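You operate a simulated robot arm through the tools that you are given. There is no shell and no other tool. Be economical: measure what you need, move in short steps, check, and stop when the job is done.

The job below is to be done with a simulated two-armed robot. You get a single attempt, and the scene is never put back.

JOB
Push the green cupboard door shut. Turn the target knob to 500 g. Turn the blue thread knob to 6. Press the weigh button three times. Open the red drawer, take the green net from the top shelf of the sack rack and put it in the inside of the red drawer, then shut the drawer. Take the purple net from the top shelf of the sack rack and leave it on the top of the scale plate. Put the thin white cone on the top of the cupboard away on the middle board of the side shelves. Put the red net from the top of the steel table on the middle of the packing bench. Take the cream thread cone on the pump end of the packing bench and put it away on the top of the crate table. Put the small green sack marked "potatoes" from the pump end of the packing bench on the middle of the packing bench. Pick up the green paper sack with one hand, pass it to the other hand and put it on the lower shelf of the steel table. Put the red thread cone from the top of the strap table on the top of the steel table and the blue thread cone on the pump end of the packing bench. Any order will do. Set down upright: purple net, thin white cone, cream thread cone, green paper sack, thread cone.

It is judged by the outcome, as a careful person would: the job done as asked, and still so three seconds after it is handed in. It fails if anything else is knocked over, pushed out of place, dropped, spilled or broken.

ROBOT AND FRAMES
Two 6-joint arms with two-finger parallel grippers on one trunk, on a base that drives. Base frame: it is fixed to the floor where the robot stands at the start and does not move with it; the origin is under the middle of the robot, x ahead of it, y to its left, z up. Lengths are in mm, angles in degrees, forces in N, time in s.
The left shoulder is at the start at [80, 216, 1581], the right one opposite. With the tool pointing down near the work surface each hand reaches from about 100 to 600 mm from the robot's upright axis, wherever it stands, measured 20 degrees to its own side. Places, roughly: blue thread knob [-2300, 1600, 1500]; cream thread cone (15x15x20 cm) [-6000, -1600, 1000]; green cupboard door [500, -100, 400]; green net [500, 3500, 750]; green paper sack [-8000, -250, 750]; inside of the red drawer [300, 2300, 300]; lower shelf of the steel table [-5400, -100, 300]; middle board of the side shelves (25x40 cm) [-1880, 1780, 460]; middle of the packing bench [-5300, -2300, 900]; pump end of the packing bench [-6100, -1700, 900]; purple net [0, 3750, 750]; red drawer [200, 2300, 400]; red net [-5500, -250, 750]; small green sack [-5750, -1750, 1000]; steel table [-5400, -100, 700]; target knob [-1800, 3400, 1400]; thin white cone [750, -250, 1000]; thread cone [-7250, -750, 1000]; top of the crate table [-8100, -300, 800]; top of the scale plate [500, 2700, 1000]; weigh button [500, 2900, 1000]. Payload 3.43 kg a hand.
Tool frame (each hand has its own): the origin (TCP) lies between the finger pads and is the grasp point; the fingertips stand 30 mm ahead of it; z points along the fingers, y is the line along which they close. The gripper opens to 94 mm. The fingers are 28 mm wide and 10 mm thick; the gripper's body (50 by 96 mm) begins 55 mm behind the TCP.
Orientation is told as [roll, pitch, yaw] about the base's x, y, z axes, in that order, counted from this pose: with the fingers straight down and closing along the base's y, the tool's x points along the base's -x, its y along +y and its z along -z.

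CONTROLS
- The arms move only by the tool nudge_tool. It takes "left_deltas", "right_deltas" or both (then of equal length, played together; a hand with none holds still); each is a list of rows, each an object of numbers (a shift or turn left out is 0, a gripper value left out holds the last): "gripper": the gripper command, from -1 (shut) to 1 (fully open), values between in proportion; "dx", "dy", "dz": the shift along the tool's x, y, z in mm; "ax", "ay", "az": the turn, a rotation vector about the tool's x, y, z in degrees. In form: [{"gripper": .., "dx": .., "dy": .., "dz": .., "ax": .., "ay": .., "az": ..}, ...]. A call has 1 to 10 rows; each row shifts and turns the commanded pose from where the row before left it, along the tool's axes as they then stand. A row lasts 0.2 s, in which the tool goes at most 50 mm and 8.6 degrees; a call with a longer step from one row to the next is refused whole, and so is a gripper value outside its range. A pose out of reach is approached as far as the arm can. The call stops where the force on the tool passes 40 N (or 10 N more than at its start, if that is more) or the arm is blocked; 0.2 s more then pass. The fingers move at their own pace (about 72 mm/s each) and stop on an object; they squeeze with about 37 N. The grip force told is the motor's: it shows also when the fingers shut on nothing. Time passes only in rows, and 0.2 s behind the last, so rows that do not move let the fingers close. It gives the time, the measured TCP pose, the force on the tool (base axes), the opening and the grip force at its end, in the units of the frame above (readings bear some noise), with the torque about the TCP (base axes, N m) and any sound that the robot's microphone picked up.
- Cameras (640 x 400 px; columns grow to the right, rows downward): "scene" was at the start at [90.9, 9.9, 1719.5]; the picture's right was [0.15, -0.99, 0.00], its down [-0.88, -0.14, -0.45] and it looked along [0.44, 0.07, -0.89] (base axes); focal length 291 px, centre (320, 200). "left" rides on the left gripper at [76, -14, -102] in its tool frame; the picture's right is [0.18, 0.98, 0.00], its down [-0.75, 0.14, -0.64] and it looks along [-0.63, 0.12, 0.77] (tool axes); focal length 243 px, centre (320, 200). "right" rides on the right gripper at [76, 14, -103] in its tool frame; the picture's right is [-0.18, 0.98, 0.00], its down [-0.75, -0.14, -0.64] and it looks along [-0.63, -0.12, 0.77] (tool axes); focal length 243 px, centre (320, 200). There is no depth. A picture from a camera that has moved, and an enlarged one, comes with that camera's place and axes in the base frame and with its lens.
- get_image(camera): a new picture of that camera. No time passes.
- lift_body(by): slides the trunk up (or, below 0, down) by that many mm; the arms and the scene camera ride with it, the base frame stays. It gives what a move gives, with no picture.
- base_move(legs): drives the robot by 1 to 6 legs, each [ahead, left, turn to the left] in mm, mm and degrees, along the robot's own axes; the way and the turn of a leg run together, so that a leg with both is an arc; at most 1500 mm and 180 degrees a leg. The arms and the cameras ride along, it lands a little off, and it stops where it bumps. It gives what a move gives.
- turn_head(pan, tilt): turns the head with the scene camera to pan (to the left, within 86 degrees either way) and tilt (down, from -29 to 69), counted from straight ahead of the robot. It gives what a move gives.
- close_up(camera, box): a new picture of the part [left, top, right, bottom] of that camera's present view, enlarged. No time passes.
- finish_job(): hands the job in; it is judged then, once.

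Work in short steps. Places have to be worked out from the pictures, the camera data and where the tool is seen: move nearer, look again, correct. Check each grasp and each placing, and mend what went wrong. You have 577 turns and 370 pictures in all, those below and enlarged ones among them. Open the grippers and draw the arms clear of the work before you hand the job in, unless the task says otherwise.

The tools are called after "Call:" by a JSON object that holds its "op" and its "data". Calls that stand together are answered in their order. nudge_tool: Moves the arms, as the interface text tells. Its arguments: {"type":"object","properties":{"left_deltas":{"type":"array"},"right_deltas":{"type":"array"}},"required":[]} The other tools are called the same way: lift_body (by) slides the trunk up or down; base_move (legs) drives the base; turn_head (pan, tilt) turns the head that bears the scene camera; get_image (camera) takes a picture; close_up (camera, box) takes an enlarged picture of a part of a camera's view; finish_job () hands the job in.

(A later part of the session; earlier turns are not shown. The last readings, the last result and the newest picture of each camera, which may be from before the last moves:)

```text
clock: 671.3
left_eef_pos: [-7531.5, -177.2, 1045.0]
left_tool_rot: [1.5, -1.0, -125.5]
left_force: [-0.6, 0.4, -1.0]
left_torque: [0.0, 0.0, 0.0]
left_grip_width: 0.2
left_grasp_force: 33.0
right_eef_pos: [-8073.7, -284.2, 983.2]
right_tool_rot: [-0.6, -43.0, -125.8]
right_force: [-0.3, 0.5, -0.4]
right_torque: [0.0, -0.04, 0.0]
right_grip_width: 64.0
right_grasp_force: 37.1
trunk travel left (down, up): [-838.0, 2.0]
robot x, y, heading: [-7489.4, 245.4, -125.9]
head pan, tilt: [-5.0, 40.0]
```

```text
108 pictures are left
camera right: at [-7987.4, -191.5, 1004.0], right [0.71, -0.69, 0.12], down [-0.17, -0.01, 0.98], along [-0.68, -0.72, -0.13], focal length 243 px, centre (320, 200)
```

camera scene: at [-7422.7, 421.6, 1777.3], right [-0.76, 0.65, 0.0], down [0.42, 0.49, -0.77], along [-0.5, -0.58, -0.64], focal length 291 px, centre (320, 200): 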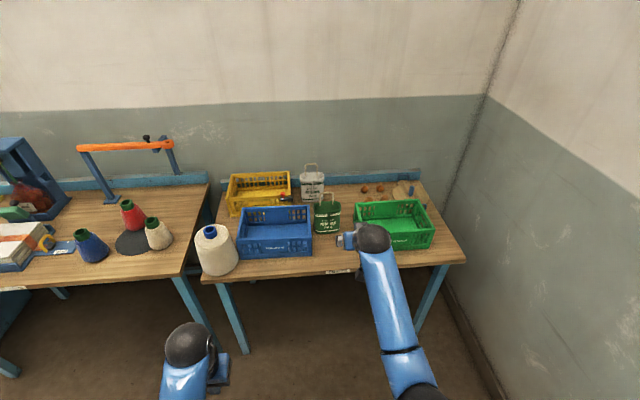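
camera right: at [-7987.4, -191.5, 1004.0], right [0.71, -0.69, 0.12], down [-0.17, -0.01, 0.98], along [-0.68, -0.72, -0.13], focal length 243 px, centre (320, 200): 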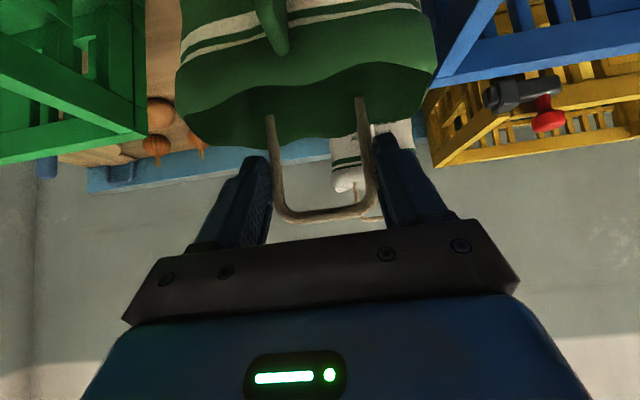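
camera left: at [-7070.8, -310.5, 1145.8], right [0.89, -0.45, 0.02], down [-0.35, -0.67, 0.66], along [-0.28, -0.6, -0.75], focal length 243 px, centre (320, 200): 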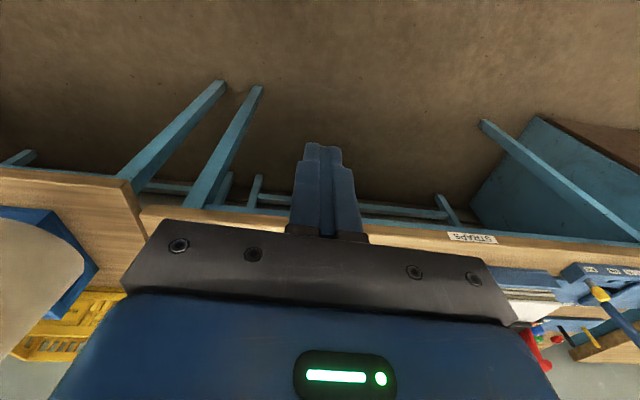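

Gripped. I lift it clear of the crates.

Call:
{"op": "nudge_tool", "data": {"right_deltas": [{"dx": -7, "dz": -7}, {"dx": -14, "dz": -15}, {"dx": -20, "dz": -22}, {"dx": -20, "dz": -22}, {"dx": -20, "dz": -22}, {"dx": -20, "dz": -22}, {"dx": -20, "dz": -22}]}}

Call:
{"op": "get_image", "data": {"camera": "right"}}

Call:
{"op": "close_up", "data": {"camera": "scene", "box": [170, 150, 470, 340]}}

```text
clock: 672.9
left_eef_pos: [-7532.6, -176.8, 1045.8]
left_tool_rot: [1.6, -1.1, -125.4]
left_force: [0.2, 0.7, 0.5]
left_torque: [0.01, 0.03, 0.0]
left_grip_width: 0.0
left_grasp_force: 32.6
right_eef_pos: [-8072.0, -280.7, 1160.0]
right_tool_rot: [-0.6, -42.9, -126.0]
right_force: [0.7, -0.4, 0.9]
right_torque: [-0.02, 0.02, 0.02]
right_grip_width: 63.6
right_grasp_force: 37.1
trunk travel left (down, up): [-838.0, 2.0]
robot x, y, heading: [-7482.2, 243.8, -125.7]
head pan, tilt: [-5.0, 40.0]
```

```text
107 pictures are left
camera right: at [-7984.9, -189.4, 1182.0], right [0.71, -0.69, 0.12], down [-0.17, -0.01, 0.98], along [-0.68, -0.72, -0.13], focal length 243 px, centre (320, 200)
```

right: 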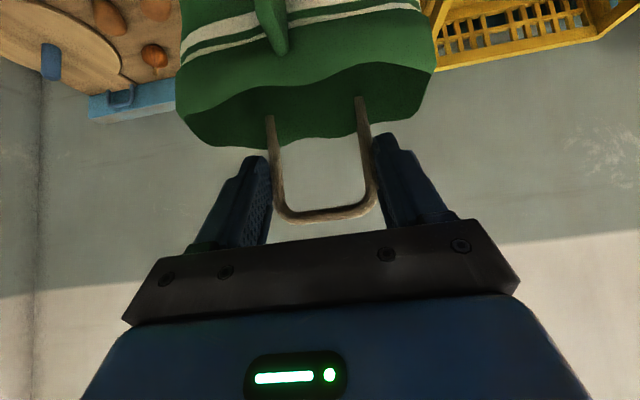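

```text
2.11 times, centred on (320, 245) of scene
camera zoom: at [-7560.7, 155.3, 1777.4], right [-0.76, 0.66, 0.0], down [0.42, 0.49, -0.77], along [-0.5, -0.58, -0.64], focal length 612 px, centre (320, 105)
```

zoom: 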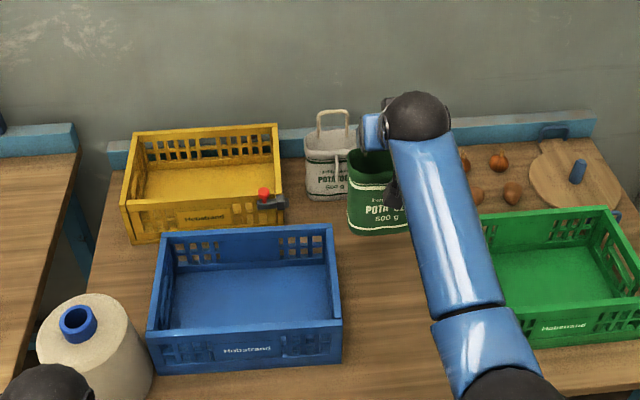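

The light sack is held. I back out into the aisle and draw it nearer for the hand-over.

Call:
{"op": "base_move", "data": {"legs": [[-330, 0, 0]]}}

Call:
{"op": "nudge_tool", "data": {"right_deltas": [{"dz": -27, "dx": 29}, {"dz": -27, "dx": 29}, {"dz": -27, "dx": 29}, {"dy": 30}, {"dy": 30}, {}, {}, {}, {}, {}], "left_deltas": [{"az": -8.5, "gripper": 1}, {"az": -8.5}, {"az": -8.5}, {"az": -8.5}, {"az": -8.5}, {"az": -8.5}, {"az": -8.5}, {"az": -8.5}, {"az": -8.5}, {"az": -8.5}]}}

Call:
{"op": "nudge_tool", "data": {"left_deltas": [{"ay": 8.5, "az": 0}, {"ay": 8.5}, {"ay": 8.5}, {"ay": 8.5}, {"ay": 8.5}, {"ay": 8.5}, {"ay": 8.5}, {"ay": 8.5}]}}

Call:
{"op": "turn_head", "data": {"pan": 0, "tilt": 50}}

Call:
{"op": "get_image", "data": {"camera": "scene"}}

```text
clock: 675.1
left_eef_pos: [-7338.4, 91.2, 1045.5]
left_tool_rot: [1.5, -0.9, -125.4]
left_force: [-0.1, -1.0, 0.8]
left_torque: [0.01, 0.0, -0.03]
left_grip_width: 0.2
left_grasp_force: 33.2
right_eef_pos: [-7877.5, -15.7, 1158.8]
right_tool_rot: [-0.6, -42.9, -125.7]
right_force: [-0.2, 0.1, -0.2]
right_torque: [0.02, 0.01, 0.04]
right_grip_width: 63.8
right_grasp_force: 37.0
trunk travel left (down, up): [-838.0, 2.0]
robot x, y, heading: [-7290.7, 510.0, -125.8]
head pan, tilt: [-5.0, 40.0]
```

```text
clock: 677.3
left_eef_pos: [-7337.8, 92.5, 1044.5]
left_tool_rot: [-0.9, -1.6, -40.3]
left_force: [0.0, -0.4, 0.5]
left_torque: [-0.02, 0.01, -0.02]
left_grip_width: 94.2
left_grasp_force: 0.1
right_eef_pos: [-7757.7, 47.1, 1158.8]
right_tool_rot: [-0.5, -43.0, -125.7]
right_force: [-0.2, -0.5, -1.0]
right_torque: [-0.01, 0.0, 0.0]
right_grip_width: 63.9
right_grasp_force: 37.3
trunk travel left (down, up): [-838.0, 2.0]
robot x, y, heading: [-7292.7, 512.1, -126.0]
head pan, tilt: [-5.0, 40.0]
```

```text
clock: 679.1
left_eef_pos: [-7370.1, 100.5, 1005.2]
left_tool_rot: [-2.4, 66.5, -42.4]
left_force: [-0.6, -0.1, -0.1]
left_torque: [-0.02, 0.02, 0.01]
left_grip_width: 93.8
left_grasp_force: 0.0
left hand out of reach, approached as far as the arm can: row 2, 3, 4, 5, 6, 7, 8
right_eef_pos: [-7757.7, 46.8, 1159.1]
right_tool_rot: [-0.7, -43.1, -125.8]
right_force: [-1.1, -0.1, -0.2]
right_torque: [-0.02, 0.0, 0.04]
right_grip_width: 63.9
right_grasp_force: 36.9
trunk travel left (down, up): [-838.0, 2.0]
robot x, y, heading: [-7291.5, 513.5, -126.1]
head pan, tilt: [-5.0, 40.0]
```

```text
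clock: 679.8
left_eef_pos: [-7370.2, 100.4, 1006.0]
left_tool_rot: [-2.5, 66.2, -42.5]
left_force: [0.0, 1.1, -0.9]
left_torque: [0.0, 0.0, 0.01]
left_grip_width: 94.0
left_grasp_force: 0.0
right_eef_pos: [-7757.4, 46.5, 1160.3]
right_tool_rot: [-0.6, -43.0, -125.9]
right_force: [-0.6, 0.5, -0.5]
right_torque: [0.03, 0.01, -0.01]
right_grip_width: 64.0
right_grasp_force: 37.2
trunk travel left (down, up): [-838.0, 2.0]
robot x, y, heading: [-7288.5, 512.0, -125.7]
head pan, tilt: [0.0, 50.0]
```

```text
105 pictures are left
camera scene: at [-7355.7, 425.6, 1763.2], right [-0.81, 0.59, 0.0], down [0.45, 0.62, -0.64], along [-0.38, -0.52, -0.77], focal length 291 px, centre (320, 200)
```

scene: 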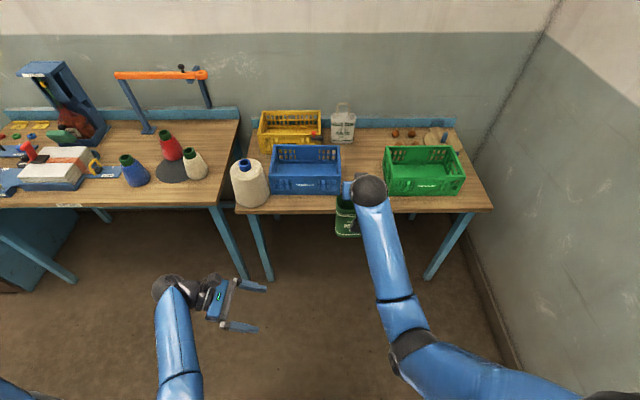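

The left hand now points to the right with fingers front/back. I bring the sack closer with the right hand and move the left hand near its side.

Call:
{"op": "nudge_tool", "data": {"right_deltas": [{"dz": -23, "dx": 24, "dy": 13}, {"dz": -23, "dx": 24, "dy": 13}, {"dz": -23, "dx": 24, "dy": 14}], "left_deltas": [{"dy": -45}, {"dy": -45}, {"dy": -40}]}}

Call:
{"op": "get_image", "data": {"camera": "left"}}

Call:
{"op": "get_image", "data": {"camera": "scene"}}

```text
clock: 680.6
left_eef_pos: [-7455.1, 0.1, 1008.2]
left_tool_rot: [-2.3, 66.4, -42.6]
left_force: [0.4, -0.2, 0.6]
left_torque: [-0.02, -0.02, -0.04]
left_grip_width: 93.6
left_grasp_force: 0.0
right_eef_pos: [-7666.0, 102.5, 1159.5]
right_tool_rot: [-0.6, -43.1, -125.9]
right_force: [-0.1, -0.2, -0.7]
right_torque: [0.02, -0.03, 0.02]
right_grip_width: 63.9
right_grasp_force: 37.1
trunk travel left (down, up): [-838.0, 2.0]
robot x, y, heading: [-7288.4, 511.7, -125.8]
head pan, tilt: [0.0, 50.0]
```

```text
104 pictures are left
camera left: at [-7414.5, -48.8, 1118.7], right [0.58, 0.8, 0.15], down [0.76, -0.47, -0.44], along [-0.27, 0.37, -0.89], focal length 243 px, centre (320, 200)
```

left: 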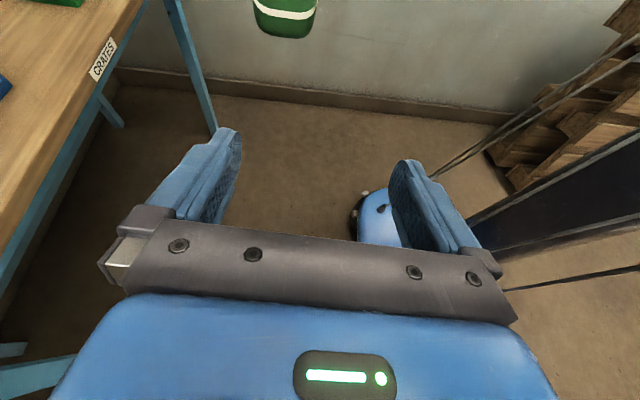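

```text
103 pictures are left
camera scene: at [-7355.7, 425.6, 1763.2], right [-0.81, 0.59, 0.0], down [0.45, 0.62, -0.64], along [-0.38, -0.52, -0.77], focal length 291 px, centre (320, 200)
```

scene: 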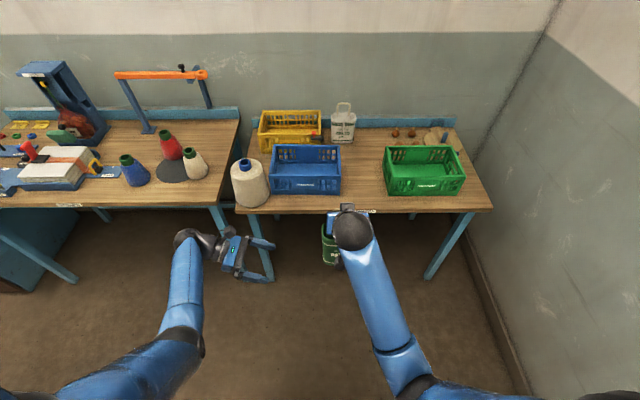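

I raise the left hand to the sack's mid height and align it front/back.

Call:
{"op": "nudge_tool", "data": {"left_deltas": [{"dy": -19, "dx": 21, "dz": -10}, {"dy": -18, "dx": 21, "dz": -9}, {"dz": 36, "dx": 16}, {"dz": 36, "dx": 16}]}}

Call:
{"op": "get_image", "data": {"camera": "left"}}

Call:
{"op": "close_up", "data": {"camera": "scene", "box": [160, 150, 420, 330]}}

```text
clock: 681.6
left_eef_pos: [-7538.2, 25.0, 1053.5]
left_tool_rot: [-2.5, 66.3, -42.6]
left_force: [-0.1, 0.4, 0.3]
left_torque: [-0.02, -0.02, -0.03]
left_grip_width: 94.1
left_grasp_force: 0.0
right_eef_pos: [-7666.0, 103.2, 1160.1]
right_tool_rot: [-0.5, -43.1, -125.8]
right_force: [-0.2, -0.3, 0.3]
right_torque: [-0.01, 0.01, 0.04]
right_grip_width: 63.9
right_grasp_force: 37.2
trunk travel left (down, up): [-838.0, 2.0]
robot x, y, heading: [-7286.2, 513.6, -126.1]
head pan, tilt: [0.0, 50.0]
```

```text
102 pictures are left
camera left: at [-7498.5, -24.2, 1165.4], right [0.58, 0.8, 0.15], down [0.76, -0.48, -0.43], along [-0.27, 0.37, -0.89], focal length 243 px, centre (320, 200)
```

left: 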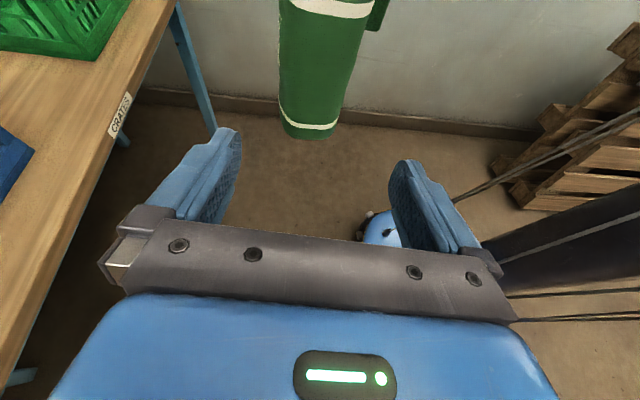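

```text
2.22 times, centred on (290, 240) of scene
camera zoom: at [-7356.7, 428.3, 1763.3], right [-0.81, 0.59, 0.0], down [0.45, 0.62, -0.64], along [-0.38, -0.52, -0.77], focal length 646 px, centre (387, 111)
```

zoom: 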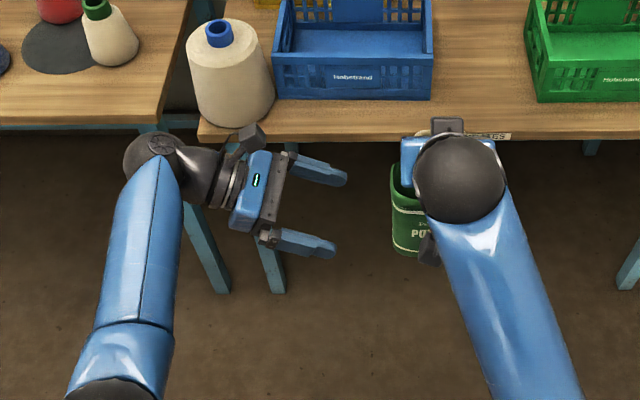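

Well aligned. I slide the left hand rightward 100 mm so the fingers straddle the sack.

Call:
{"op": "nudge_tool", "data": {"left_deltas": [{"dz": 30, "dx": 13}, {"dz": 30, "dx": 13}, {"dz": 31, "dx": 14}]}}

Call:
{"op": "get_image", "data": {"camera": "left"}}

Call:
{"op": "close_up", "data": {"camera": "scene", "box": [160, 150, 420, 330]}}

```text
clock: 682.4
left_eef_pos: [-7615.8, 89.5, 1052.4]
left_tool_rot: [-2.2, 66.4, -42.5]
left_force: [-0.8, -0.3, 0.3]
left_torque: [-0.02, 0.01, 0.01]
left_grip_width: 93.9
left_grasp_force: 0.1
right_eef_pos: [-7667.1, 103.1, 1159.7]
right_tool_rot: [-0.6, -43.0, -125.9]
right_force: [-0.1, 0.4, -0.2]
right_torque: [-0.02, -0.04, 0.0]
right_grip_width: 63.9
right_grasp_force: 36.6
trunk travel left (down, up): [-838.0, 2.0]
robot x, y, heading: [-7291.3, 511.8, -125.9]
head pan, tilt: [0.0, 50.0]
```

```text
100 pictures are left
camera left: at [-7575.0, 40.3, 1164.2], right [0.58, 0.8, 0.15], down [0.77, -0.47, -0.43], along [-0.27, 0.37, -0.89], focal length 243 px, centre (320, 200)
```

left: 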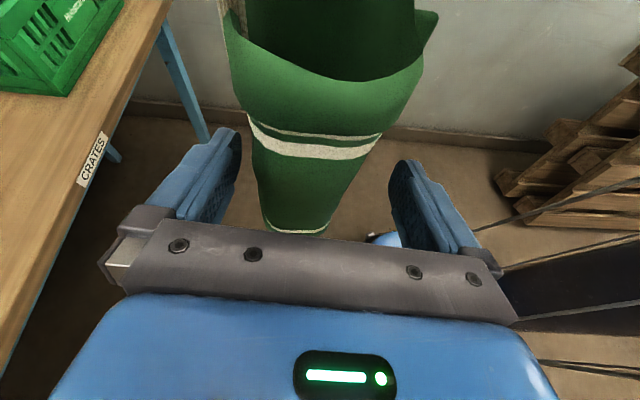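

```text
2.22 times, centred on (290, 240) of scene
camera zoom: at [-7356.6, 426.9, 1763.2], right [-0.81, 0.59, 0.0], down [0.45, 0.62, -0.64], along [-0.38, -0.52, -0.77], focal length 646 px, centre (387, 111)
```

zoom: 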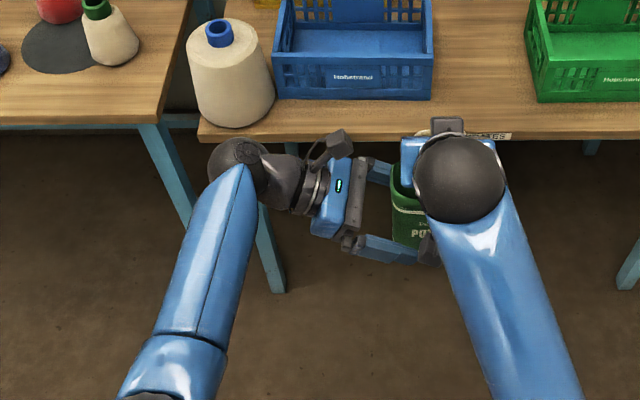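

The sack is between the left fingers. I close the left hand.

Call:
{"op": "nudge_tool", "data": {"left_deltas": [{"dz": 10, "dx": 4}, {"gripper": -1}, {"gripper": -1}, {"gripper": -1}, {"gripper": -1}]}}

Call:
{"op": "get_image", "data": {"camera": "left"}}

```text
clock: 683.6
left_eef_pos: [-7622.7, 94.8, 1053.8]
left_tool_rot: [-2.5, 66.4, -42.7]
left_force: [-11.6, -13.3, 1.5]
left_torque: [0.42, -0.75, 1.05]
left_grip_width: 71.7
left_grasp_force: 36.8
right_eef_pos: [-7666.0, 101.8, 1160.6]
right_tool_rot: [-0.8, -42.9, -125.7]
right_force: [12.1, 12.0, -1.7]
right_torque: [0.91, -0.39, -0.46]
right_grip_width: 63.9
right_grasp_force: 37.2
trunk travel left (down, up): [-838.0, 2.0]
robot x, y, heading: [-7291.7, 512.7, -125.8]
head pan, tilt: [0.0, 50.0]
```

```text
98 pictures are left
camera left: at [-7581.3, 46.7, 1165.3], right [0.58, 0.8, 0.15], down [0.76, -0.47, -0.44], along [-0.28, 0.37, -0.89], focal length 243 px, centre (320, 200)
```

left: 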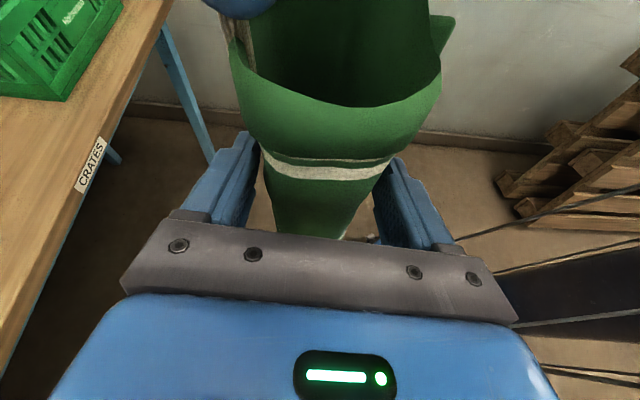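

Left hand holds it (72 mm). I open the right hand and withdraw it along its axis.

Call:
{"op": "nudge_tool", "data": {"right_deltas": [{"gripper": 0.9}, {"gripper": 0.9}, {"gripper": 0.9}, {"dz": -15}, {"dz": -30}, {"dz": -35}, {"dz": -35}]}}

Call:
{"op": "close_up", "data": {"camera": "scene", "box": [160, 150, 480, 350]}}

```text
clock: 685.2
left_eef_pos: [-7621.2, 97.2, 1053.6]
left_tool_rot: [-2.4, 66.4, -42.6]
left_force: [-0.8, 0.5, 0.4]
left_torque: [0.0, 0.01, 0.02]
left_grip_width: 67.2
left_grasp_force: 37.0
right_eef_pos: [-7619.0, 168.7, 1242.0]
right_tool_rot: [-0.7, -43.0, -125.8]
right_force: [-0.3, 0.1, 1.2]
right_torque: [0.02, 0.03, 0.03]
right_grip_width: 89.4
right_grasp_force: 0.1
trunk travel left (down, up): [-838.0, 2.0]
robot x, y, heading: [-7293.6, 514.3, -125.8]
head pan, tilt: [0.0, 50.0]
```

```text
2.00 times, centred on (320, 250) of scene
camera zoom: at [-7354.9, 426.4, 1763.3], right [-0.81, 0.59, 0.0], down [0.45, 0.62, -0.64], along [-0.38, -0.52, -0.77], focal length 581 px, centre (320, 100)
```

zoom: 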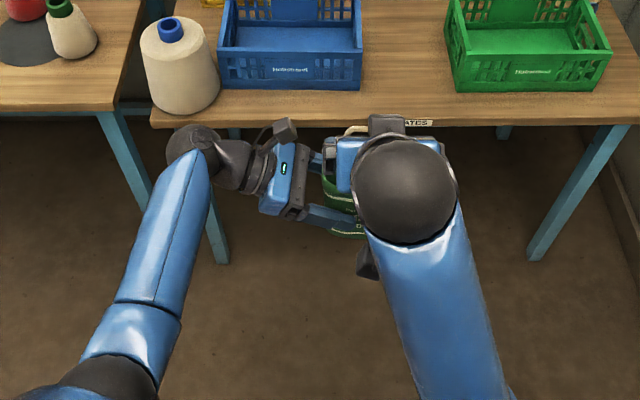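

The hand-over is done. I now swing the left hand (with the sack) to point forward on the left side.

Call:
{"op": "nudge_tool", "data": {"right_deltas": [{"dy": -30}, {"dy": -30}, {"dy": -30}], "left_deltas": [{"dz": -27, "dx": -12}, {"dz": -27, "dx": -12}, {"dz": -27, "dx": -12}]}}

Call:
{"op": "nudge_tool", "data": {"left_deltas": [{"ax": 7.7, "az": -3.4}, {"ax": 7.7, "az": -3.4}, {"ax": 7.7, "az": -3.4}, {"ax": 7.7, "az": -3.4}, {"ax": 7.7, "az": -3.4}, {"ax": 7.7, "az": -3.4}, {"ax": 7.7, "az": -3.4}, {"ax": 7.7, "az": -3.4}, {"ax": 7.7, "az": -3.4}, {"ax": 7.7, "az": -3.4}]}}

Call:
{"op": "get_image", "data": {"camera": "scene"}}

```text
clock: 686.0
left_eef_pos: [-7553.2, 38.9, 1053.4]
left_tool_rot: [-2.5, 66.4, -42.6]
left_force: [0.2, 0.4, -0.2]
left_torque: [-0.02, -0.01, 0.0]
left_grip_width: 67.1
left_grasp_force: 36.6
right_eef_pos: [-7692.3, 219.2, 1245.9]
right_tool_rot: [-0.7, -43.0, -125.9]
right_force: [0.8, 0.8, 0.0]
right_torque: [-0.02, -0.02, 0.0]
right_grip_width: 89.2
right_grasp_force: 0.1
trunk travel left (down, up): [-838.0, 2.0]
robot x, y, heading: [-7287.9, 511.7, -126.0]
head pan, tilt: [0.0, 50.0]
```

```text
clock: 688.2
left_eef_pos: [-7507.0, -12.5, 1045.2]
left_tool_rot: [0.9, 67.3, 43.0]
left_force: [1.2, -0.6, -1.4]
left_torque: [0.02, -0.04, -0.02]
left_grip_width: 67.4
left_grasp_force: 36.9
left hand out of reach, approached as far as the arm can: row 9, 10
right_eef_pos: [-7692.1, 218.9, 1245.2]
right_tool_rot: [-0.7, -43.0, -125.9]
right_force: [0.6, -0.3, -0.6]
right_torque: [-0.01, 0.03, -0.04]
right_grip_width: 89.3
right_grasp_force: 0.0
trunk travel left (down, up): [-838.0, 2.0]
robot x, y, heading: [-7291.4, 514.9, -125.9]
head pan, tilt: [0.0, 50.0]
```

```text
96 pictures are left
camera scene: at [-7354.7, 424.9, 1763.2], right [-0.81, 0.59, 0.0], down [0.45, 0.62, -0.64], along [-0.38, -0.52, -0.77], focal length 291 px, centre (320, 200)
```

scene: 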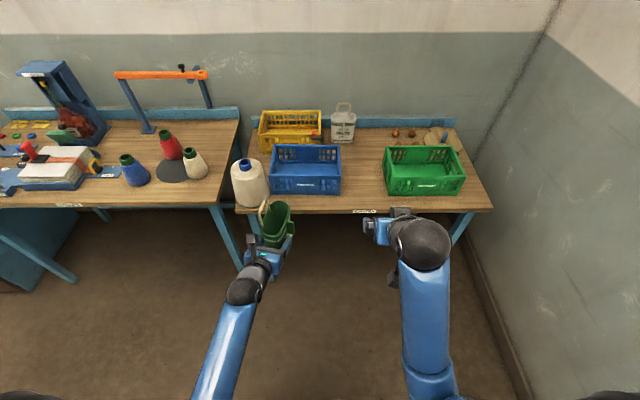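

The sack is upright in the left hand. With the right hand free I'll fetch the red thread cone on the way: its core top ≈[-7426,-813,976]. I retract the left hand a bit, tilt the right to 20°, and move left in front of the strap table.

Call:
{"op": "nudge_tool", "data": {"left_deltas": [{"dz": -33, "dx": -15}, {"dz": -33, "dx": -15}, {"dz": -33, "dx": -15}, {}, {}, {}], "right_deltas": [{"ay": 8, "dy": 20}, {"ay": 8, "dy": 20}, {"ay": 7, "dy": 10}, {"dx": 15, "dz": 30}, {"dx": 15, "dz": 30}, {}]}}

Call:
{"op": "base_move", "data": {"legs": [[0, 790, 0], [250, 0, 0]]}}

Call:
{"op": "turn_head", "data": {"pan": -5, "tilt": 45}}

Call:
{"op": "get_image", "data": {"camera": "scene"}}

Call:
{"op": "get_image", "data": {"camera": "right"}}

```text
clock: 689.6
left_eef_pos: [-7422.5, 57.7, 1040.4]
left_tool_rot: [0.3, 67.1, 44.0]
left_force: [0.2, 0.6, 0.0]
left_torque: [0.01, 0.0, 0.0]
left_grip_width: 67.4
left_grasp_force: 37.1
left hand out of reach, approached as far as the arm can: row 1
right_eef_pos: [-7662.5, 177.8, 1097.2]
right_tool_rot: [-0.4, -20.0, -126.1]
right_force: [-0.7, -0.6, 0.1]
right_torque: [0.01, 0.0, 0.03]
right_grip_width: 89.2
right_grasp_force: 0.0
right hand out of reach, approached as far as the arm can: row 1, 2, 3
trunk travel left (down, up): [-838.0, 2.0]
robot x, y, heading: [-7291.7, 512.0, -125.9]
head pan, tilt: [0.0, 50.0]
```

```text
clock: 695.2
left_eef_pos: [-6946.6, -595.0, 1040.9]
left_tool_rot: [0.2, 67.3, 42.6]
left_force: [0.4, 0.1, -0.4]
left_torque: [0.01, -0.02, 0.01]
left_grip_width: 67.4
left_grasp_force: 37.3
right_eef_pos: [-7183.6, -472.3, 1099.7]
right_tool_rot: [-0.5, -20.2, -127.1]
right_force: [0.5, 0.5, -0.2]
right_torque: [-0.02, 0.02, 0.0]
right_grip_width: 89.4
right_grasp_force: 0.0
trunk travel left (down, up): [-838.0, 2.0]
robot x, y, heading: [-6811.8, -145.1, -127.0]
head pan, tilt: [0.0, 50.0]
```

```text
clock: 695.9
left_eef_pos: [-6948.1, -597.5, 1040.6]
left_tool_rot: [0.1, 67.2, 42.7]
left_force: [-0.8, -0.1, -0.1]
left_torque: [0.01, -0.01, -0.03]
left_grip_width: 67.2
left_grasp_force: 36.8
right_eef_pos: [-7185.5, -473.6, 1098.8]
right_tool_rot: [-0.4, -20.1, -127.2]
right_force: [1.0, 0.8, -0.7]
right_torque: [0.04, 0.05, 0.02]
right_grip_width: 89.1
right_grasp_force: 0.0
trunk travel left (down, up): [-838.0, 2.0]
robot x, y, heading: [-6810.8, -148.3, -126.8]
head pan, tilt: [-5.0, 45.0]
```

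```text
95 pictures are left
camera scene: at [-6881.8, -228.7, 1770.4], right [-0.74, 0.67, 0.0], down [0.47, 0.52, -0.71], along [-0.47, -0.53, -0.71], focal length 291 px, centre (320, 200)
```

scene: 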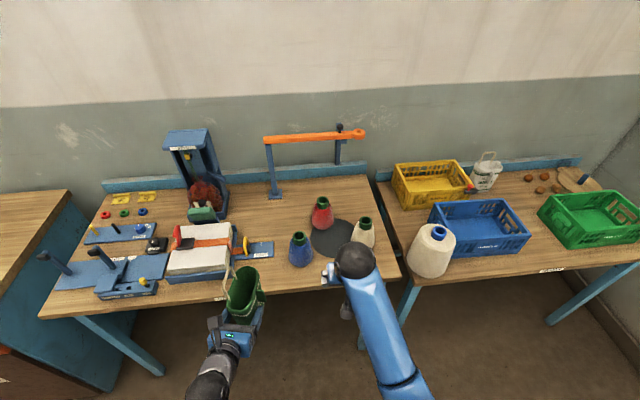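

```text
94 pictures are left
camera right: at [-7109.1, -397.5, 1167.2], right [0.68, -0.73, 0.06], down [-0.4, -0.31, 0.86], along [-0.62, -0.61, -0.5], focal length 243 px, centre (320, 200)
```

right: 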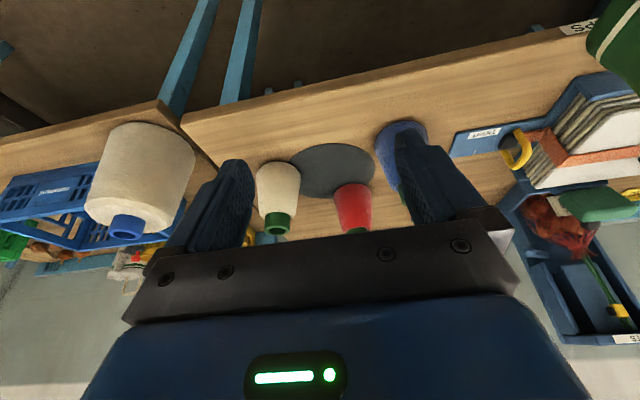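

I drive 160 ahead (23 left) and look again before reaching.

Call:
{"op": "base_move", "data": {"legs": [[160, 23, 0]]}}

Call:
{"op": "nudge_tool", "data": {"right_deltas": [{"dx": -30, "dz": 25}, {"dx": -35, "dz": 25}, {"dx": -35, "dz": 15}]}}

Call:
{"op": "get_image", "data": {"camera": "right"}}

```text
clock: 697.3
left_eef_pos: [-7024.5, -735.4, 1041.0]
left_tool_rot: [0.1, 67.4, 42.6]
left_force: [0.4, 0.4, -0.2]
left_torque: [0.02, 0.04, -0.01]
left_grip_width: 67.2
left_grasp_force: 37.1
right_eef_pos: [-7262.2, -609.3, 1099.0]
right_tool_rot: [-0.4, -20.2, -127.3]
right_force: [0.4, 0.3, 0.5]
right_torque: [-0.05, -0.03, 0.01]
right_grip_width: 89.4
right_grasp_force: 0.0
trunk travel left (down, up): [-838.0, 2.0]
robot x, y, heading: [-6885.4, -285.8, -127.1]
head pan, tilt: [-5.0, 45.0]
```

```text
clock: 698.1
left_eef_pos: [-7026.5, -737.8, 1038.9]
left_tool_rot: [0.4, 67.0, 42.8]
left_force: [0.7, -0.6, 0.9]
left_torque: [0.04, 0.01, 0.01]
left_grip_width: 67.2
left_grasp_force: 36.9
right_eef_pos: [-7335.9, -705.7, 1069.0]
right_tool_rot: [-0.5, -19.9, -127.4]
right_force: [0.8, 0.0, -0.1]
right_torque: [-0.03, 0.0, 0.03]
right_grip_width: 89.3
right_grasp_force: 0.0
trunk travel left (down, up): [-838.0, 2.0]
robot x, y, heading: [-6886.7, -282.1, -127.1]
head pan, tilt: [-5.0, 45.0]
```

```text
93 pictures are left
camera right: at [-7259.0, -631.1, 1137.8], right [0.67, -0.74, 0.05], down [-0.4, -0.31, 0.86], along [-0.62, -0.6, -0.5], focal length 243 px, centre (320, 200)
```

right: 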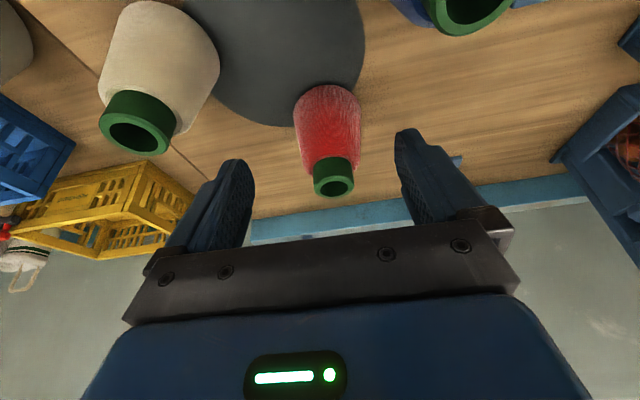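

Core top is 130 ahead and 93 below. I go forward over it.

Call:
{"op": "nudge_tool", "data": {"right_deltas": [{"dx": -40, "dz": 14, "dy": 1}, {"dx": -40, "dz": 14, "dy": 1}, {"dx": -38, "dz": 14}, {"dz": 22, "dx": 8}, {"dz": 20, "dx": 7}]}}

Call:
{"op": "get_image", "data": {"camera": "right"}}

```text
clock: 699.3
left_eef_pos: [-7025.6, -736.3, 1040.5]
left_tool_rot: [0.2, 67.0, 42.8]
left_force: [-0.1, 0.4, -0.1]
left_torque: [0.0, 0.0, 0.01]
left_grip_width: 67.3
left_grasp_force: 36.9
right_eef_pos: [-7408.6, -806.5, 1027.3]
right_tool_rot: [-0.5, -20.2, -127.4]
right_force: [0.2, 0.1, -0.5]
right_torque: [-0.01, -0.02, 0.01]
right_grip_width: 89.2
right_grasp_force: 0.1
trunk travel left (down, up): [-838.0, 2.0]
robot x, y, heading: [-6888.8, -284.5, -127.0]
head pan, tilt: [-5.0, 45.0]
```

```text
92 pictures are left
camera right: at [-7332.3, -731.2, 1095.4], right [0.67, -0.74, 0.06], down [-0.4, -0.3, 0.86], along [-0.62, -0.6, -0.5], focal length 243 px, centre (320, 200)
```

right: 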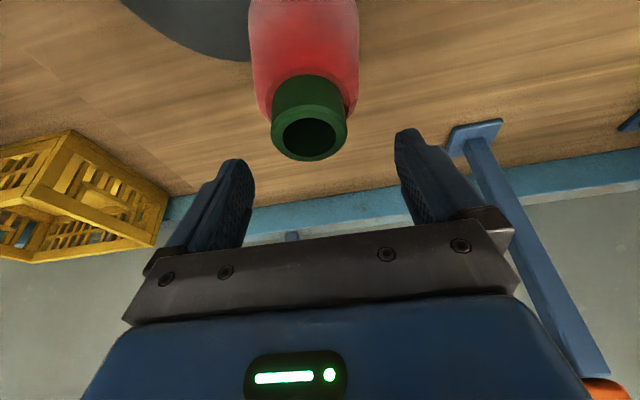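

Core top is 47 mm along the tool, 7 mm low, 6 mm right. I correct and slide down 39 mm, then close.

Call:
{"op": "nudge_tool", "data": {"right_deltas": [{"dx": 7, "dy": -6}, {"dz": 20}, {"dz": 19}]}}

Call:
{"op": "get_image", "data": {"camera": "right"}}

```text
clock: 700.1
left_eef_pos: [-7027.2, -737.5, 1040.9]
left_tool_rot: [0.4, 67.1, 42.8]
left_force: [0.0, -0.2, 0.4]
left_torque: [0.04, 0.01, 0.03]
left_grip_width: 67.0
left_grasp_force: 37.5
right_eef_pos: [-7418.3, -810.2, 988.2]
right_tool_rot: [-0.5, -20.0, -127.3]
right_force: [0.6, 0.2, -0.1]
right_torque: [0.0, -0.03, 0.02]
right_grip_width: 89.3
right_grasp_force: 0.0
trunk travel left (down, up): [-838.0, 2.0]
robot x, y, heading: [-6881.6, -284.8, -127.1]
head pan, tilt: [-5.0, 45.0]
```

```text
91 pictures are left
camera right: at [-7342.1, -733.6, 1056.0], right [0.67, -0.74, 0.05], down [-0.4, -0.31, 0.86], along [-0.62, -0.6, -0.5], focal length 243 px, centre (320, 200)
```

right: 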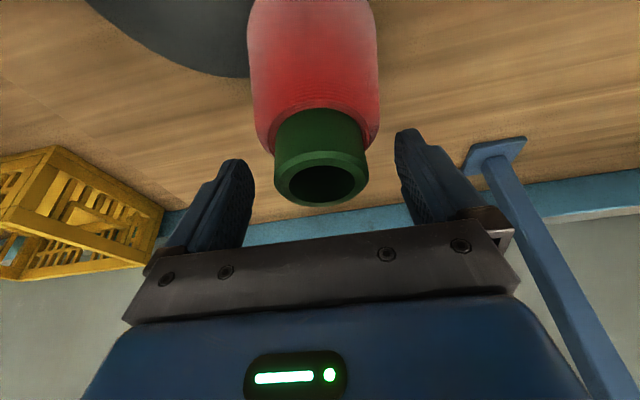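

Call:
{"op": "nudge_tool", "data": {"right_deltas": [{"gripper": -1}, {"gripper": -1}, {"gripper": -1}, {"dz": -7, "dx": -3}, {"dz": -14, "dx": -5}, {"dz": -28, "dx": -10}, {"dz": -28, "dx": -10}]}}

Call:
{"op": "get_image", "data": {"camera": "right"}}

```text
clock: 701.7
left_eef_pos: [-7025.0, -737.8, 1039.5]
left_tool_rot: [0.3, 67.1, 42.8]
left_force: [0.1, -0.4, -0.2]
left_torque: [0.03, 0.0, 0.0]
left_grip_width: 67.3
left_grasp_force: 37.0
right_eef_pos: [-7418.1, -809.5, 1069.7]
right_tool_rot: [-0.5, -19.9, -127.3]
right_force: [-0.6, -0.8, -0.8]
right_torque: [0.03, 0.03, -0.01]
right_grip_width: 67.1
right_grasp_force: 37.0
trunk travel left (down, up): [-838.0, 2.0]
robot x, y, heading: [-6885.8, -287.2, -127.1]
head pan, tilt: [-5.0, 45.0]
```

```text
90 pictures are left
camera right: at [-7340.1, -734.2, 1138.5], right [0.67, -0.74, 0.05], down [-0.4, -0.31, 0.86], along [-0.62, -0.6, -0.5], focal length 243 px, centre (320, 200)
```

right: 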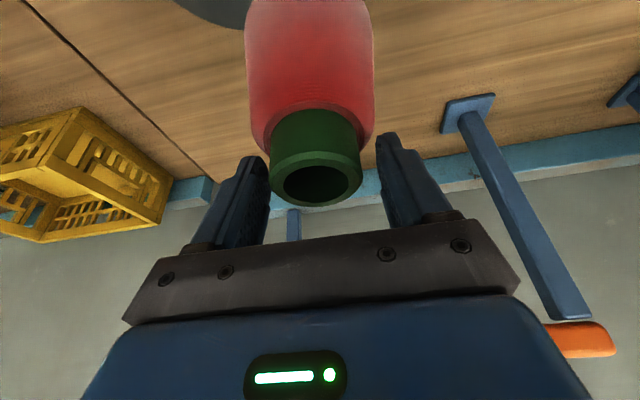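

The red cone is held. I raise it well above its neighbours before backing out.

Call:
{"op": "nudge_tool", "data": {"right_deltas": [{"dz": -38, "dx": -14}, {"dz": -38, "dx": -14}, {"dz": -38, "dx": -14}]}}

Call:
{"op": "base_move", "data": {"legs": [[-330, 0, 0]]}}

Call:
{"op": "get_image", "data": {"camera": "scene"}}

```text
clock: 702.5
left_eef_pos: [-7025.7, -736.5, 1039.9]
left_tool_rot: [0.3, 67.1, 42.9]
left_force: [-0.4, 0.4, -1.3]
left_torque: [0.03, 0.02, -0.03]
left_grip_width: 67.3
left_grasp_force: 37.3
right_eef_pos: [-7418.3, -809.9, 1190.6]
right_tool_rot: [-0.5, -19.9, -127.3]
right_force: [0.8, 0.6, -2.7]
right_torque: [-0.04, 0.04, 0.01]
right_grip_width: 67.0
right_grasp_force: 36.9
trunk travel left (down, up): [-838.0, 2.0]
robot x, y, heading: [-6887.1, -286.7, -126.8]
head pan, tilt: [-5.0, 45.0]
```

```text
clock: 704.6
left_eef_pos: [-6833.0, -480.6, 1038.7]
left_tool_rot: [0.5, 66.9, 42.7]
left_force: [-0.6, -0.5, 0.0]
left_torque: [0.03, -0.01, -0.06]
left_grip_width: 67.2
left_grasp_force: 36.9
right_eef_pos: [-7223.1, -550.9, 1189.2]
right_tool_rot: [-0.3, -19.8, -127.5]
right_force: [-1.1, -0.5, -2.0]
right_torque: [0.0, 0.03, 0.03]
right_grip_width: 67.3
right_grasp_force: 37.3
trunk travel left (down, up): [-838.0, 2.0]
robot x, y, heading: [-6689.2, -24.2, -127.4]
head pan, tilt: [-5.0, 45.0]
```

```text
89 pictures are left
camera scene: at [-6766.1, -114.3, 1769.7], right [-0.74, 0.67, 0.0], down [0.48, 0.53, -0.7], along [-0.47, -0.52, -0.71], focal length 291 px, centre (320, 200)
```

scene: 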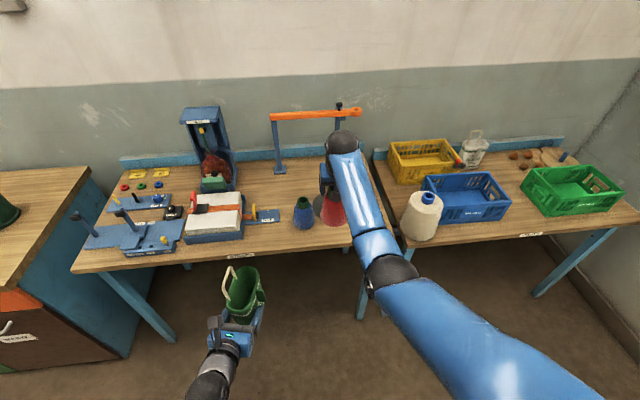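

I turn to face along the aisle and drive backwards past the steel table, then across in front of it.

Call:
{"op": "base_move", "data": {"legs": [[0, 140, -88], [-1150, 0, 0], [-1150, 0, 0]]}}

Call:
{"op": "turn_head", "data": {"pan": -40, "tilt": 35}}

Call:
{"op": "get_image", "data": {"camera": "scene"}}

```text
clock: 719.5
left_eef_pos: [-5265.7, -1319.5, 1040.0]
left_tool_rot: [0.2, 67.1, -44.4]
left_force: [0.6, 0.0, 0.0]
left_torque: [-0.03, -0.01, -0.03]
left_grip_width: 67.0
left_grasp_force: 37.2
right_eef_pos: [-5357.7, -930.9, 1189.5]
right_tool_rot: [-0.5, -19.9, 145.5]
right_force: [-0.5, 0.4, -2.7]
right_torque: [0.0, 0.05, 0.0]
right_grip_width: 66.9
right_grasp_force: 37.0
trunk travel left (down, up): [-838.0, 2.0]
robot x, y, heading: [-4808.1, -1436.3, 145.6]
head pan, tilt: [-5.0, 45.0]
```

```text
clock: 720.5
left_eef_pos: [-5265.5, -1319.2, 1040.7]
left_tool_rot: [0.3, 67.1, -44.4]
left_force: [-0.4, 0.6, 0.2]
left_torque: [-0.01, -0.02, 0.0]
left_grip_width: 67.4
left_grasp_force: 36.4
right_eef_pos: [-5356.3, -932.5, 1190.0]
right_tool_rot: [-0.4, -20.0, 145.5]
right_force: [0.0, -0.6, -1.8]
right_torque: [0.02, 0.05, 0.01]
right_grip_width: 66.8
right_grasp_force: 36.6
trunk travel left (down, up): [-838.0, 2.0]
robot x, y, heading: [-4808.6, -1438.2, 145.8]
head pan, tilt: [-40.0, 35.0]
```

```text
88 pictures are left
camera scene: at [-4857.8, -1335.7, 1784.9], right [0.96, 0.27, 0.0], down [0.16, -0.55, -0.82], along [-0.22, 0.79, -0.57], focal length 291 px, centre (320, 200)
```

scene: 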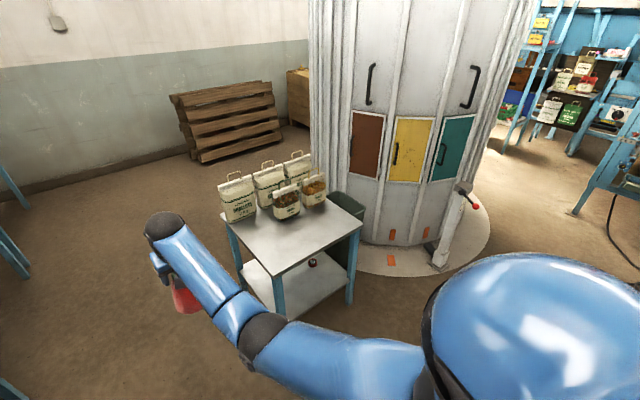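

All bags on the steel table stand. I strafe in front of it and approach with the red cone.

Call:
{"op": "base_move", "data": {"legs": [[0, -760, -1.3], [230, 0, 0]]}}

Call:
{"op": "turn_head", "data": {"pan": -5, "tilt": 45}}

Call:
{"op": "get_image", "data": {"camera": "scene"}}

```text
clock: 725.9
left_eef_pos: [-5009.4, -558.5, 1040.8]
left_tool_rot: [0.2, 67.3, -45.4]
left_force: [0.3, -0.4, -0.4]
left_torque: [-0.01, -0.02, -0.02]
left_grip_width: 67.3
left_grasp_force: 37.0
right_eef_pos: [-5092.7, -168.4, 1192.9]
right_tool_rot: [-0.5, -20.3, 144.6]
right_force: [0.6, -0.1, -1.3]
right_torque: [0.01, 0.03, -0.01]
right_grip_width: 66.9
right_grasp_force: 37.0
trunk travel left (down, up): [-838.0, 2.0]
robot x, y, heading: [-4556.8, -681.0, 144.7]
head pan, tilt: [-40.0, 35.0]
```

```text
clock: 726.9
left_eef_pos: [-5012.7, -554.6, 1039.3]
left_tool_rot: [0.4, 67.1, -45.4]
left_force: [0.4, -0.7, -0.9]
left_torque: [0.02, -0.03, -0.02]
left_grip_width: 67.3
left_grasp_force: 36.8
right_eef_pos: [-5096.8, -164.8, 1188.2]
right_tool_rot: [-0.5, -19.9, 144.4]
right_force: [-0.4, 0.8, -1.4]
right_torque: [0.02, 0.0, 0.01]
right_grip_width: 66.7
right_grasp_force: 36.9
trunk travel left (down, up): [-838.0, 2.0]
robot x, y, heading: [-4551.1, -683.1, 144.8]
head pan, tilt: [-5.0, 45.0]
```

```text
87 pictures are left
camera scene: at [-4646.8, -609.2, 1770.0], right [0.65, 0.76, 0.0], down [0.54, -0.46, -0.71], along [-0.54, 0.46, -0.71], focal length 291 px, centre (320, 200)
```

scene: 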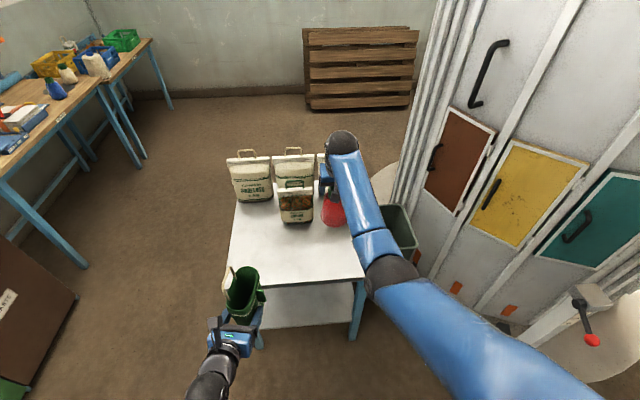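

I go 30 forward, lower the trunk 200, and check.

Call:
{"op": "base_move", "data": {"legs": [[35, 0, 0]]}}

Call:
{"op": "lift_body", "data": {"by": -215}}

Call:
{"op": "get_image", "data": {"camera": "scene"}}

Call:
{"op": "get_image", "data": {"camera": "right"}}

```text
clock: 727.8
left_eef_pos: [-5035.0, -537.7, 1042.8]
left_tool_rot: [0.1, 67.4, -45.7]
left_force: [0.4, -0.1, -0.2]
left_torque: [-0.01, 0.0, 0.02]
left_grip_width: 67.5
left_grasp_force: 37.2
right_eef_pos: [-5119.3, -150.6, 1195.2]
right_tool_rot: [-0.4, -20.3, 144.4]
right_force: [0.6, -0.6, -1.2]
right_torque: [0.07, 0.06, 0.04]
right_grip_width: 66.7
right_grasp_force: 36.9
trunk travel left (down, up): [-838.0, 2.0]
robot x, y, heading: [-4584.1, -659.5, 144.7]
head pan, tilt: [-5.0, 45.0]
```

```text
clock: 730.1
left_eef_pos: [-5042.0, -535.3, 824.4]
left_tool_rot: [0.4, 67.0, -45.5]
left_force: [0.4, -0.2, -0.3]
left_torque: [0.04, 0.02, -0.01]
left_grip_width: 67.4
left_grasp_force: 36.7
right_eef_pos: [-5125.8, -145.1, 975.6]
right_tool_rot: [-0.5, -20.0, 144.4]
right_force: [0.0, -0.1, -1.8]
right_torque: [-0.01, 0.02, 0.01]
right_grip_width: 66.7
right_grasp_force: 36.8
trunk travel left (down, up): [-623.0, 217.0]
robot x, y, heading: [-4586.9, -658.3, 144.6]
head pan, tilt: [-5.0, 45.0]
```

```text
86 pictures are left
camera scene: at [-4673.4, -590.3, 1555.1], right [0.65, 0.76, 0.0], down [0.54, -0.46, -0.71], along [-0.54, 0.46, -0.71], focal length 291 px, centre (320, 200)
```

scene: 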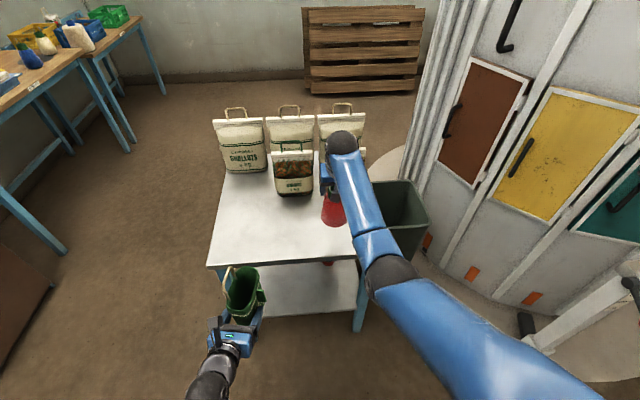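

```text
85 pictures are left
camera right: at [-5046.9, -219.8, 1043.9], right [-0.71, -0.7, 0.05], down [-0.32, 0.39, 0.86], along [-0.62, 0.6, -0.5], focal length 243 px, centre (320, 200)
```

right: 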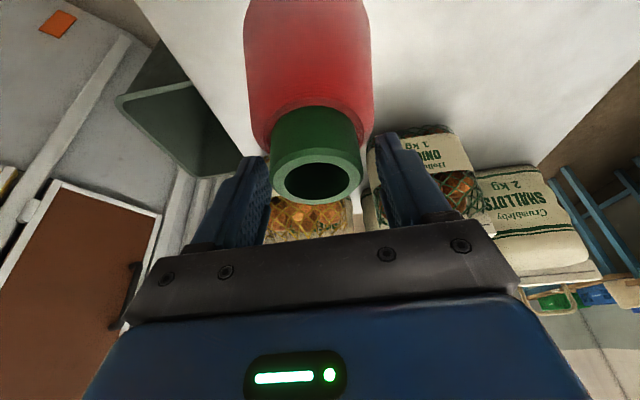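

The spot is clear. I lower the cone to the table top.

Call:
{"op": "nudge_tool", "data": {"right_deltas": [{"dz": 14, "dx": 5}, {"dz": 9, "dx": 3.5}, {"dz": 6, "dx": 2}, {"dz": 5, "dx": 2}, {"dz": 4, "dx": 1.5}, {"dz": 4, "dx": 1.5}, {"dz": 4, "dx": 1.5}]}}

```text
clock: 731.7
left_eef_pos: [-5039.9, -534.4, 824.2]
left_tool_rot: [0.4, 67.0, -45.5]
left_force: [-1.3, 0.3, -0.2]
left_torque: [0.01, -0.02, -0.02]
left_grip_width: 66.8
left_grasp_force: 37.0
right_eef_pos: [-5124.0, -145.6, 927.2]
right_tool_rot: [-0.6, -20.0, 144.4]
right_force: [0.3, 0.0, -1.8]
right_torque: [0.01, -0.01, -0.04]
right_grip_width: 66.4
right_grasp_force: 37.4
trunk travel left (down, up): [-623.0, 217.0]
robot x, y, heading: [-4583.1, -657.4, 144.7]
head pan, tilt: [-5.0, 45.0]
```

Call:
{"op": "nudge_tool", "data": {"right_deltas": [{"dz": 4, "dx": 1.5}, {"dz": 4, "dx": 1.5}, {"dz": 4, "dx": 1.5}, {"dz": 4, "dx": 1.5}, {"dz": 4, "dx": 1.5}, {"dz": 4, "dx": 1.5}]}}

Call:
{"op": "close_up", "data": {"camera": "scene", "box": [190, 90, 450, 290]}}

```text
clock: 733.1
left_eef_pos: [-5040.4, -536.4, 824.8]
left_tool_rot: [0.2, 67.0, -45.5]
left_force: [-1.1, 0.4, -0.9]
left_torque: [0.0, 0.01, 0.01]
left_grip_width: 67.5
left_grasp_force: 37.0
right_eef_pos: [-5124.2, -145.5, 900.9]
right_tool_rot: [-0.5, -19.9, 144.5]
right_force: [-0.2, -0.3, -2.2]
right_torque: [-0.02, 0.01, 0.01]
right_grip_width: 66.6
right_grasp_force: 36.3
trunk travel left (down, up): [-623.0, 217.0]
robot x, y, heading: [-4588.3, -662.0, 144.7]
head pan, tilt: [-5.0, 45.0]
```

```text
2.00 times, centred on (320, 190) of scene
camera zoom: at [-4673.3, -590.4, 1555.1], right [0.65, 0.76, 0.0], down [0.54, -0.46, -0.71], along [-0.54, 0.46, -0.71], focal length 581 px, centre (320, 220)
```

zoom: 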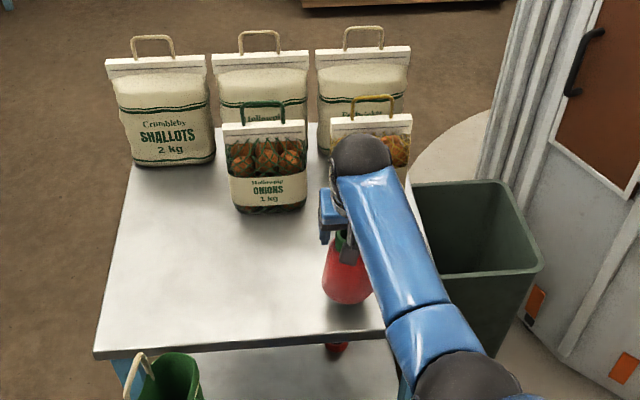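

Close to the surface; I shift it 30 mm left, away from the table's right edge, and finish lowering.

Call:
{"op": "nudge_tool", "data": {"right_deltas": [{"dy": 15}, {"dy": 15}, {"dz": 4, "dx": 1.5}, {"dz": 4, "dx": 1.5}, {"dz": 4, "dx": 1.5}, {"dz": 4, "dx": 1.5}, {"dz": 4, "dx": 1.5}]}}

```text
clock: 734.7
left_eef_pos: [-5039.9, -534.9, 825.0]
left_tool_rot: [0.3, 67.1, -45.5]
left_force: [0.9, 0.0, -1.3]
left_torque: [0.01, 0.02, 0.0]
left_grip_width: 67.4
left_grasp_force: 36.5
right_eef_pos: [-5140.1, -168.4, 880.1]
right_tool_rot: [-0.6, -20.0, 144.3]
right_force: [0.0, 0.1, -2.4]
right_torque: [-0.02, 0.04, 0.04]
right_grip_width: 66.6
right_grasp_force: 37.3
trunk travel left (down, up): [-623.0, 217.0]
robot x, y, heading: [-4584.8, -661.5, 144.5]
head pan, tilt: [-5.0, 45.0]
```

Call:
{"op": "nudge_tool", "data": {"right_deltas": [{"dz": 4, "dx": 1.5}, {"dz": 4, "dx": 1.5}, {"dz": 4, "dx": 1.5}, {"dz": 4, "dx": 1.5}, {"dz": 4, "dx": 1.5}]}}

Call:
{"op": "close_up", "data": {"camera": "scene", "box": [190, 90, 450, 290]}}

```text
clock: 736.0
left_eef_pos: [-5038.8, -535.7, 826.3]
left_tool_rot: [0.2, 67.0, -45.5]
left_force: [0.0, -0.6, -0.7]
left_torque: [-0.02, 0.06, 0.01]
left_grip_width: 67.4
left_grasp_force: 36.7
right_eef_pos: [-5144.9, -166.7, 869.6]
right_tool_rot: [-0.4, -21.5, 144.2]
right_force: [9.3, -4.6, 24.4]
right_torque: [-0.71, -0.67, 0.19]
right_grip_width: 66.6
right_grasp_force: 37.4
trunk travel left (down, up): [-623.0, 217.0]
robot x, y, heading: [-4583.9, -661.1, 144.6]
head pan, tilt: [-5.0, 45.0]
stopped in row 5 (right hand): the force on the tool passed its limit at 43 N (the readings are from after the stop); the commanded pose is now the measured one
```

```text
2.00 times, centred on (320, 190) of scene
camera zoom: at [-4670.5, -592.5, 1555.2], right [0.65, 0.76, 0.0], down [0.54, -0.46, -0.71], along [-0.54, 0.46, -0.71], focal length 581 px, centre (320, 220)
```

zoom: 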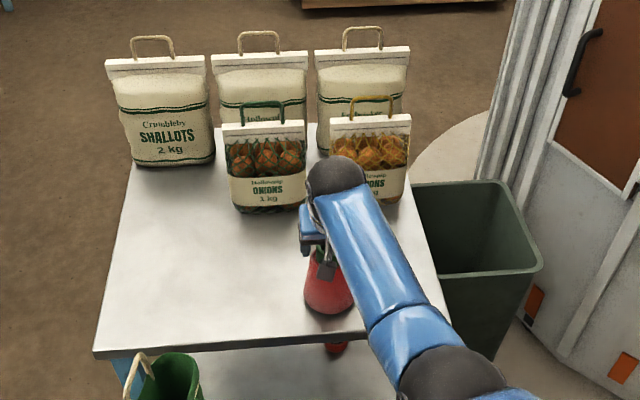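

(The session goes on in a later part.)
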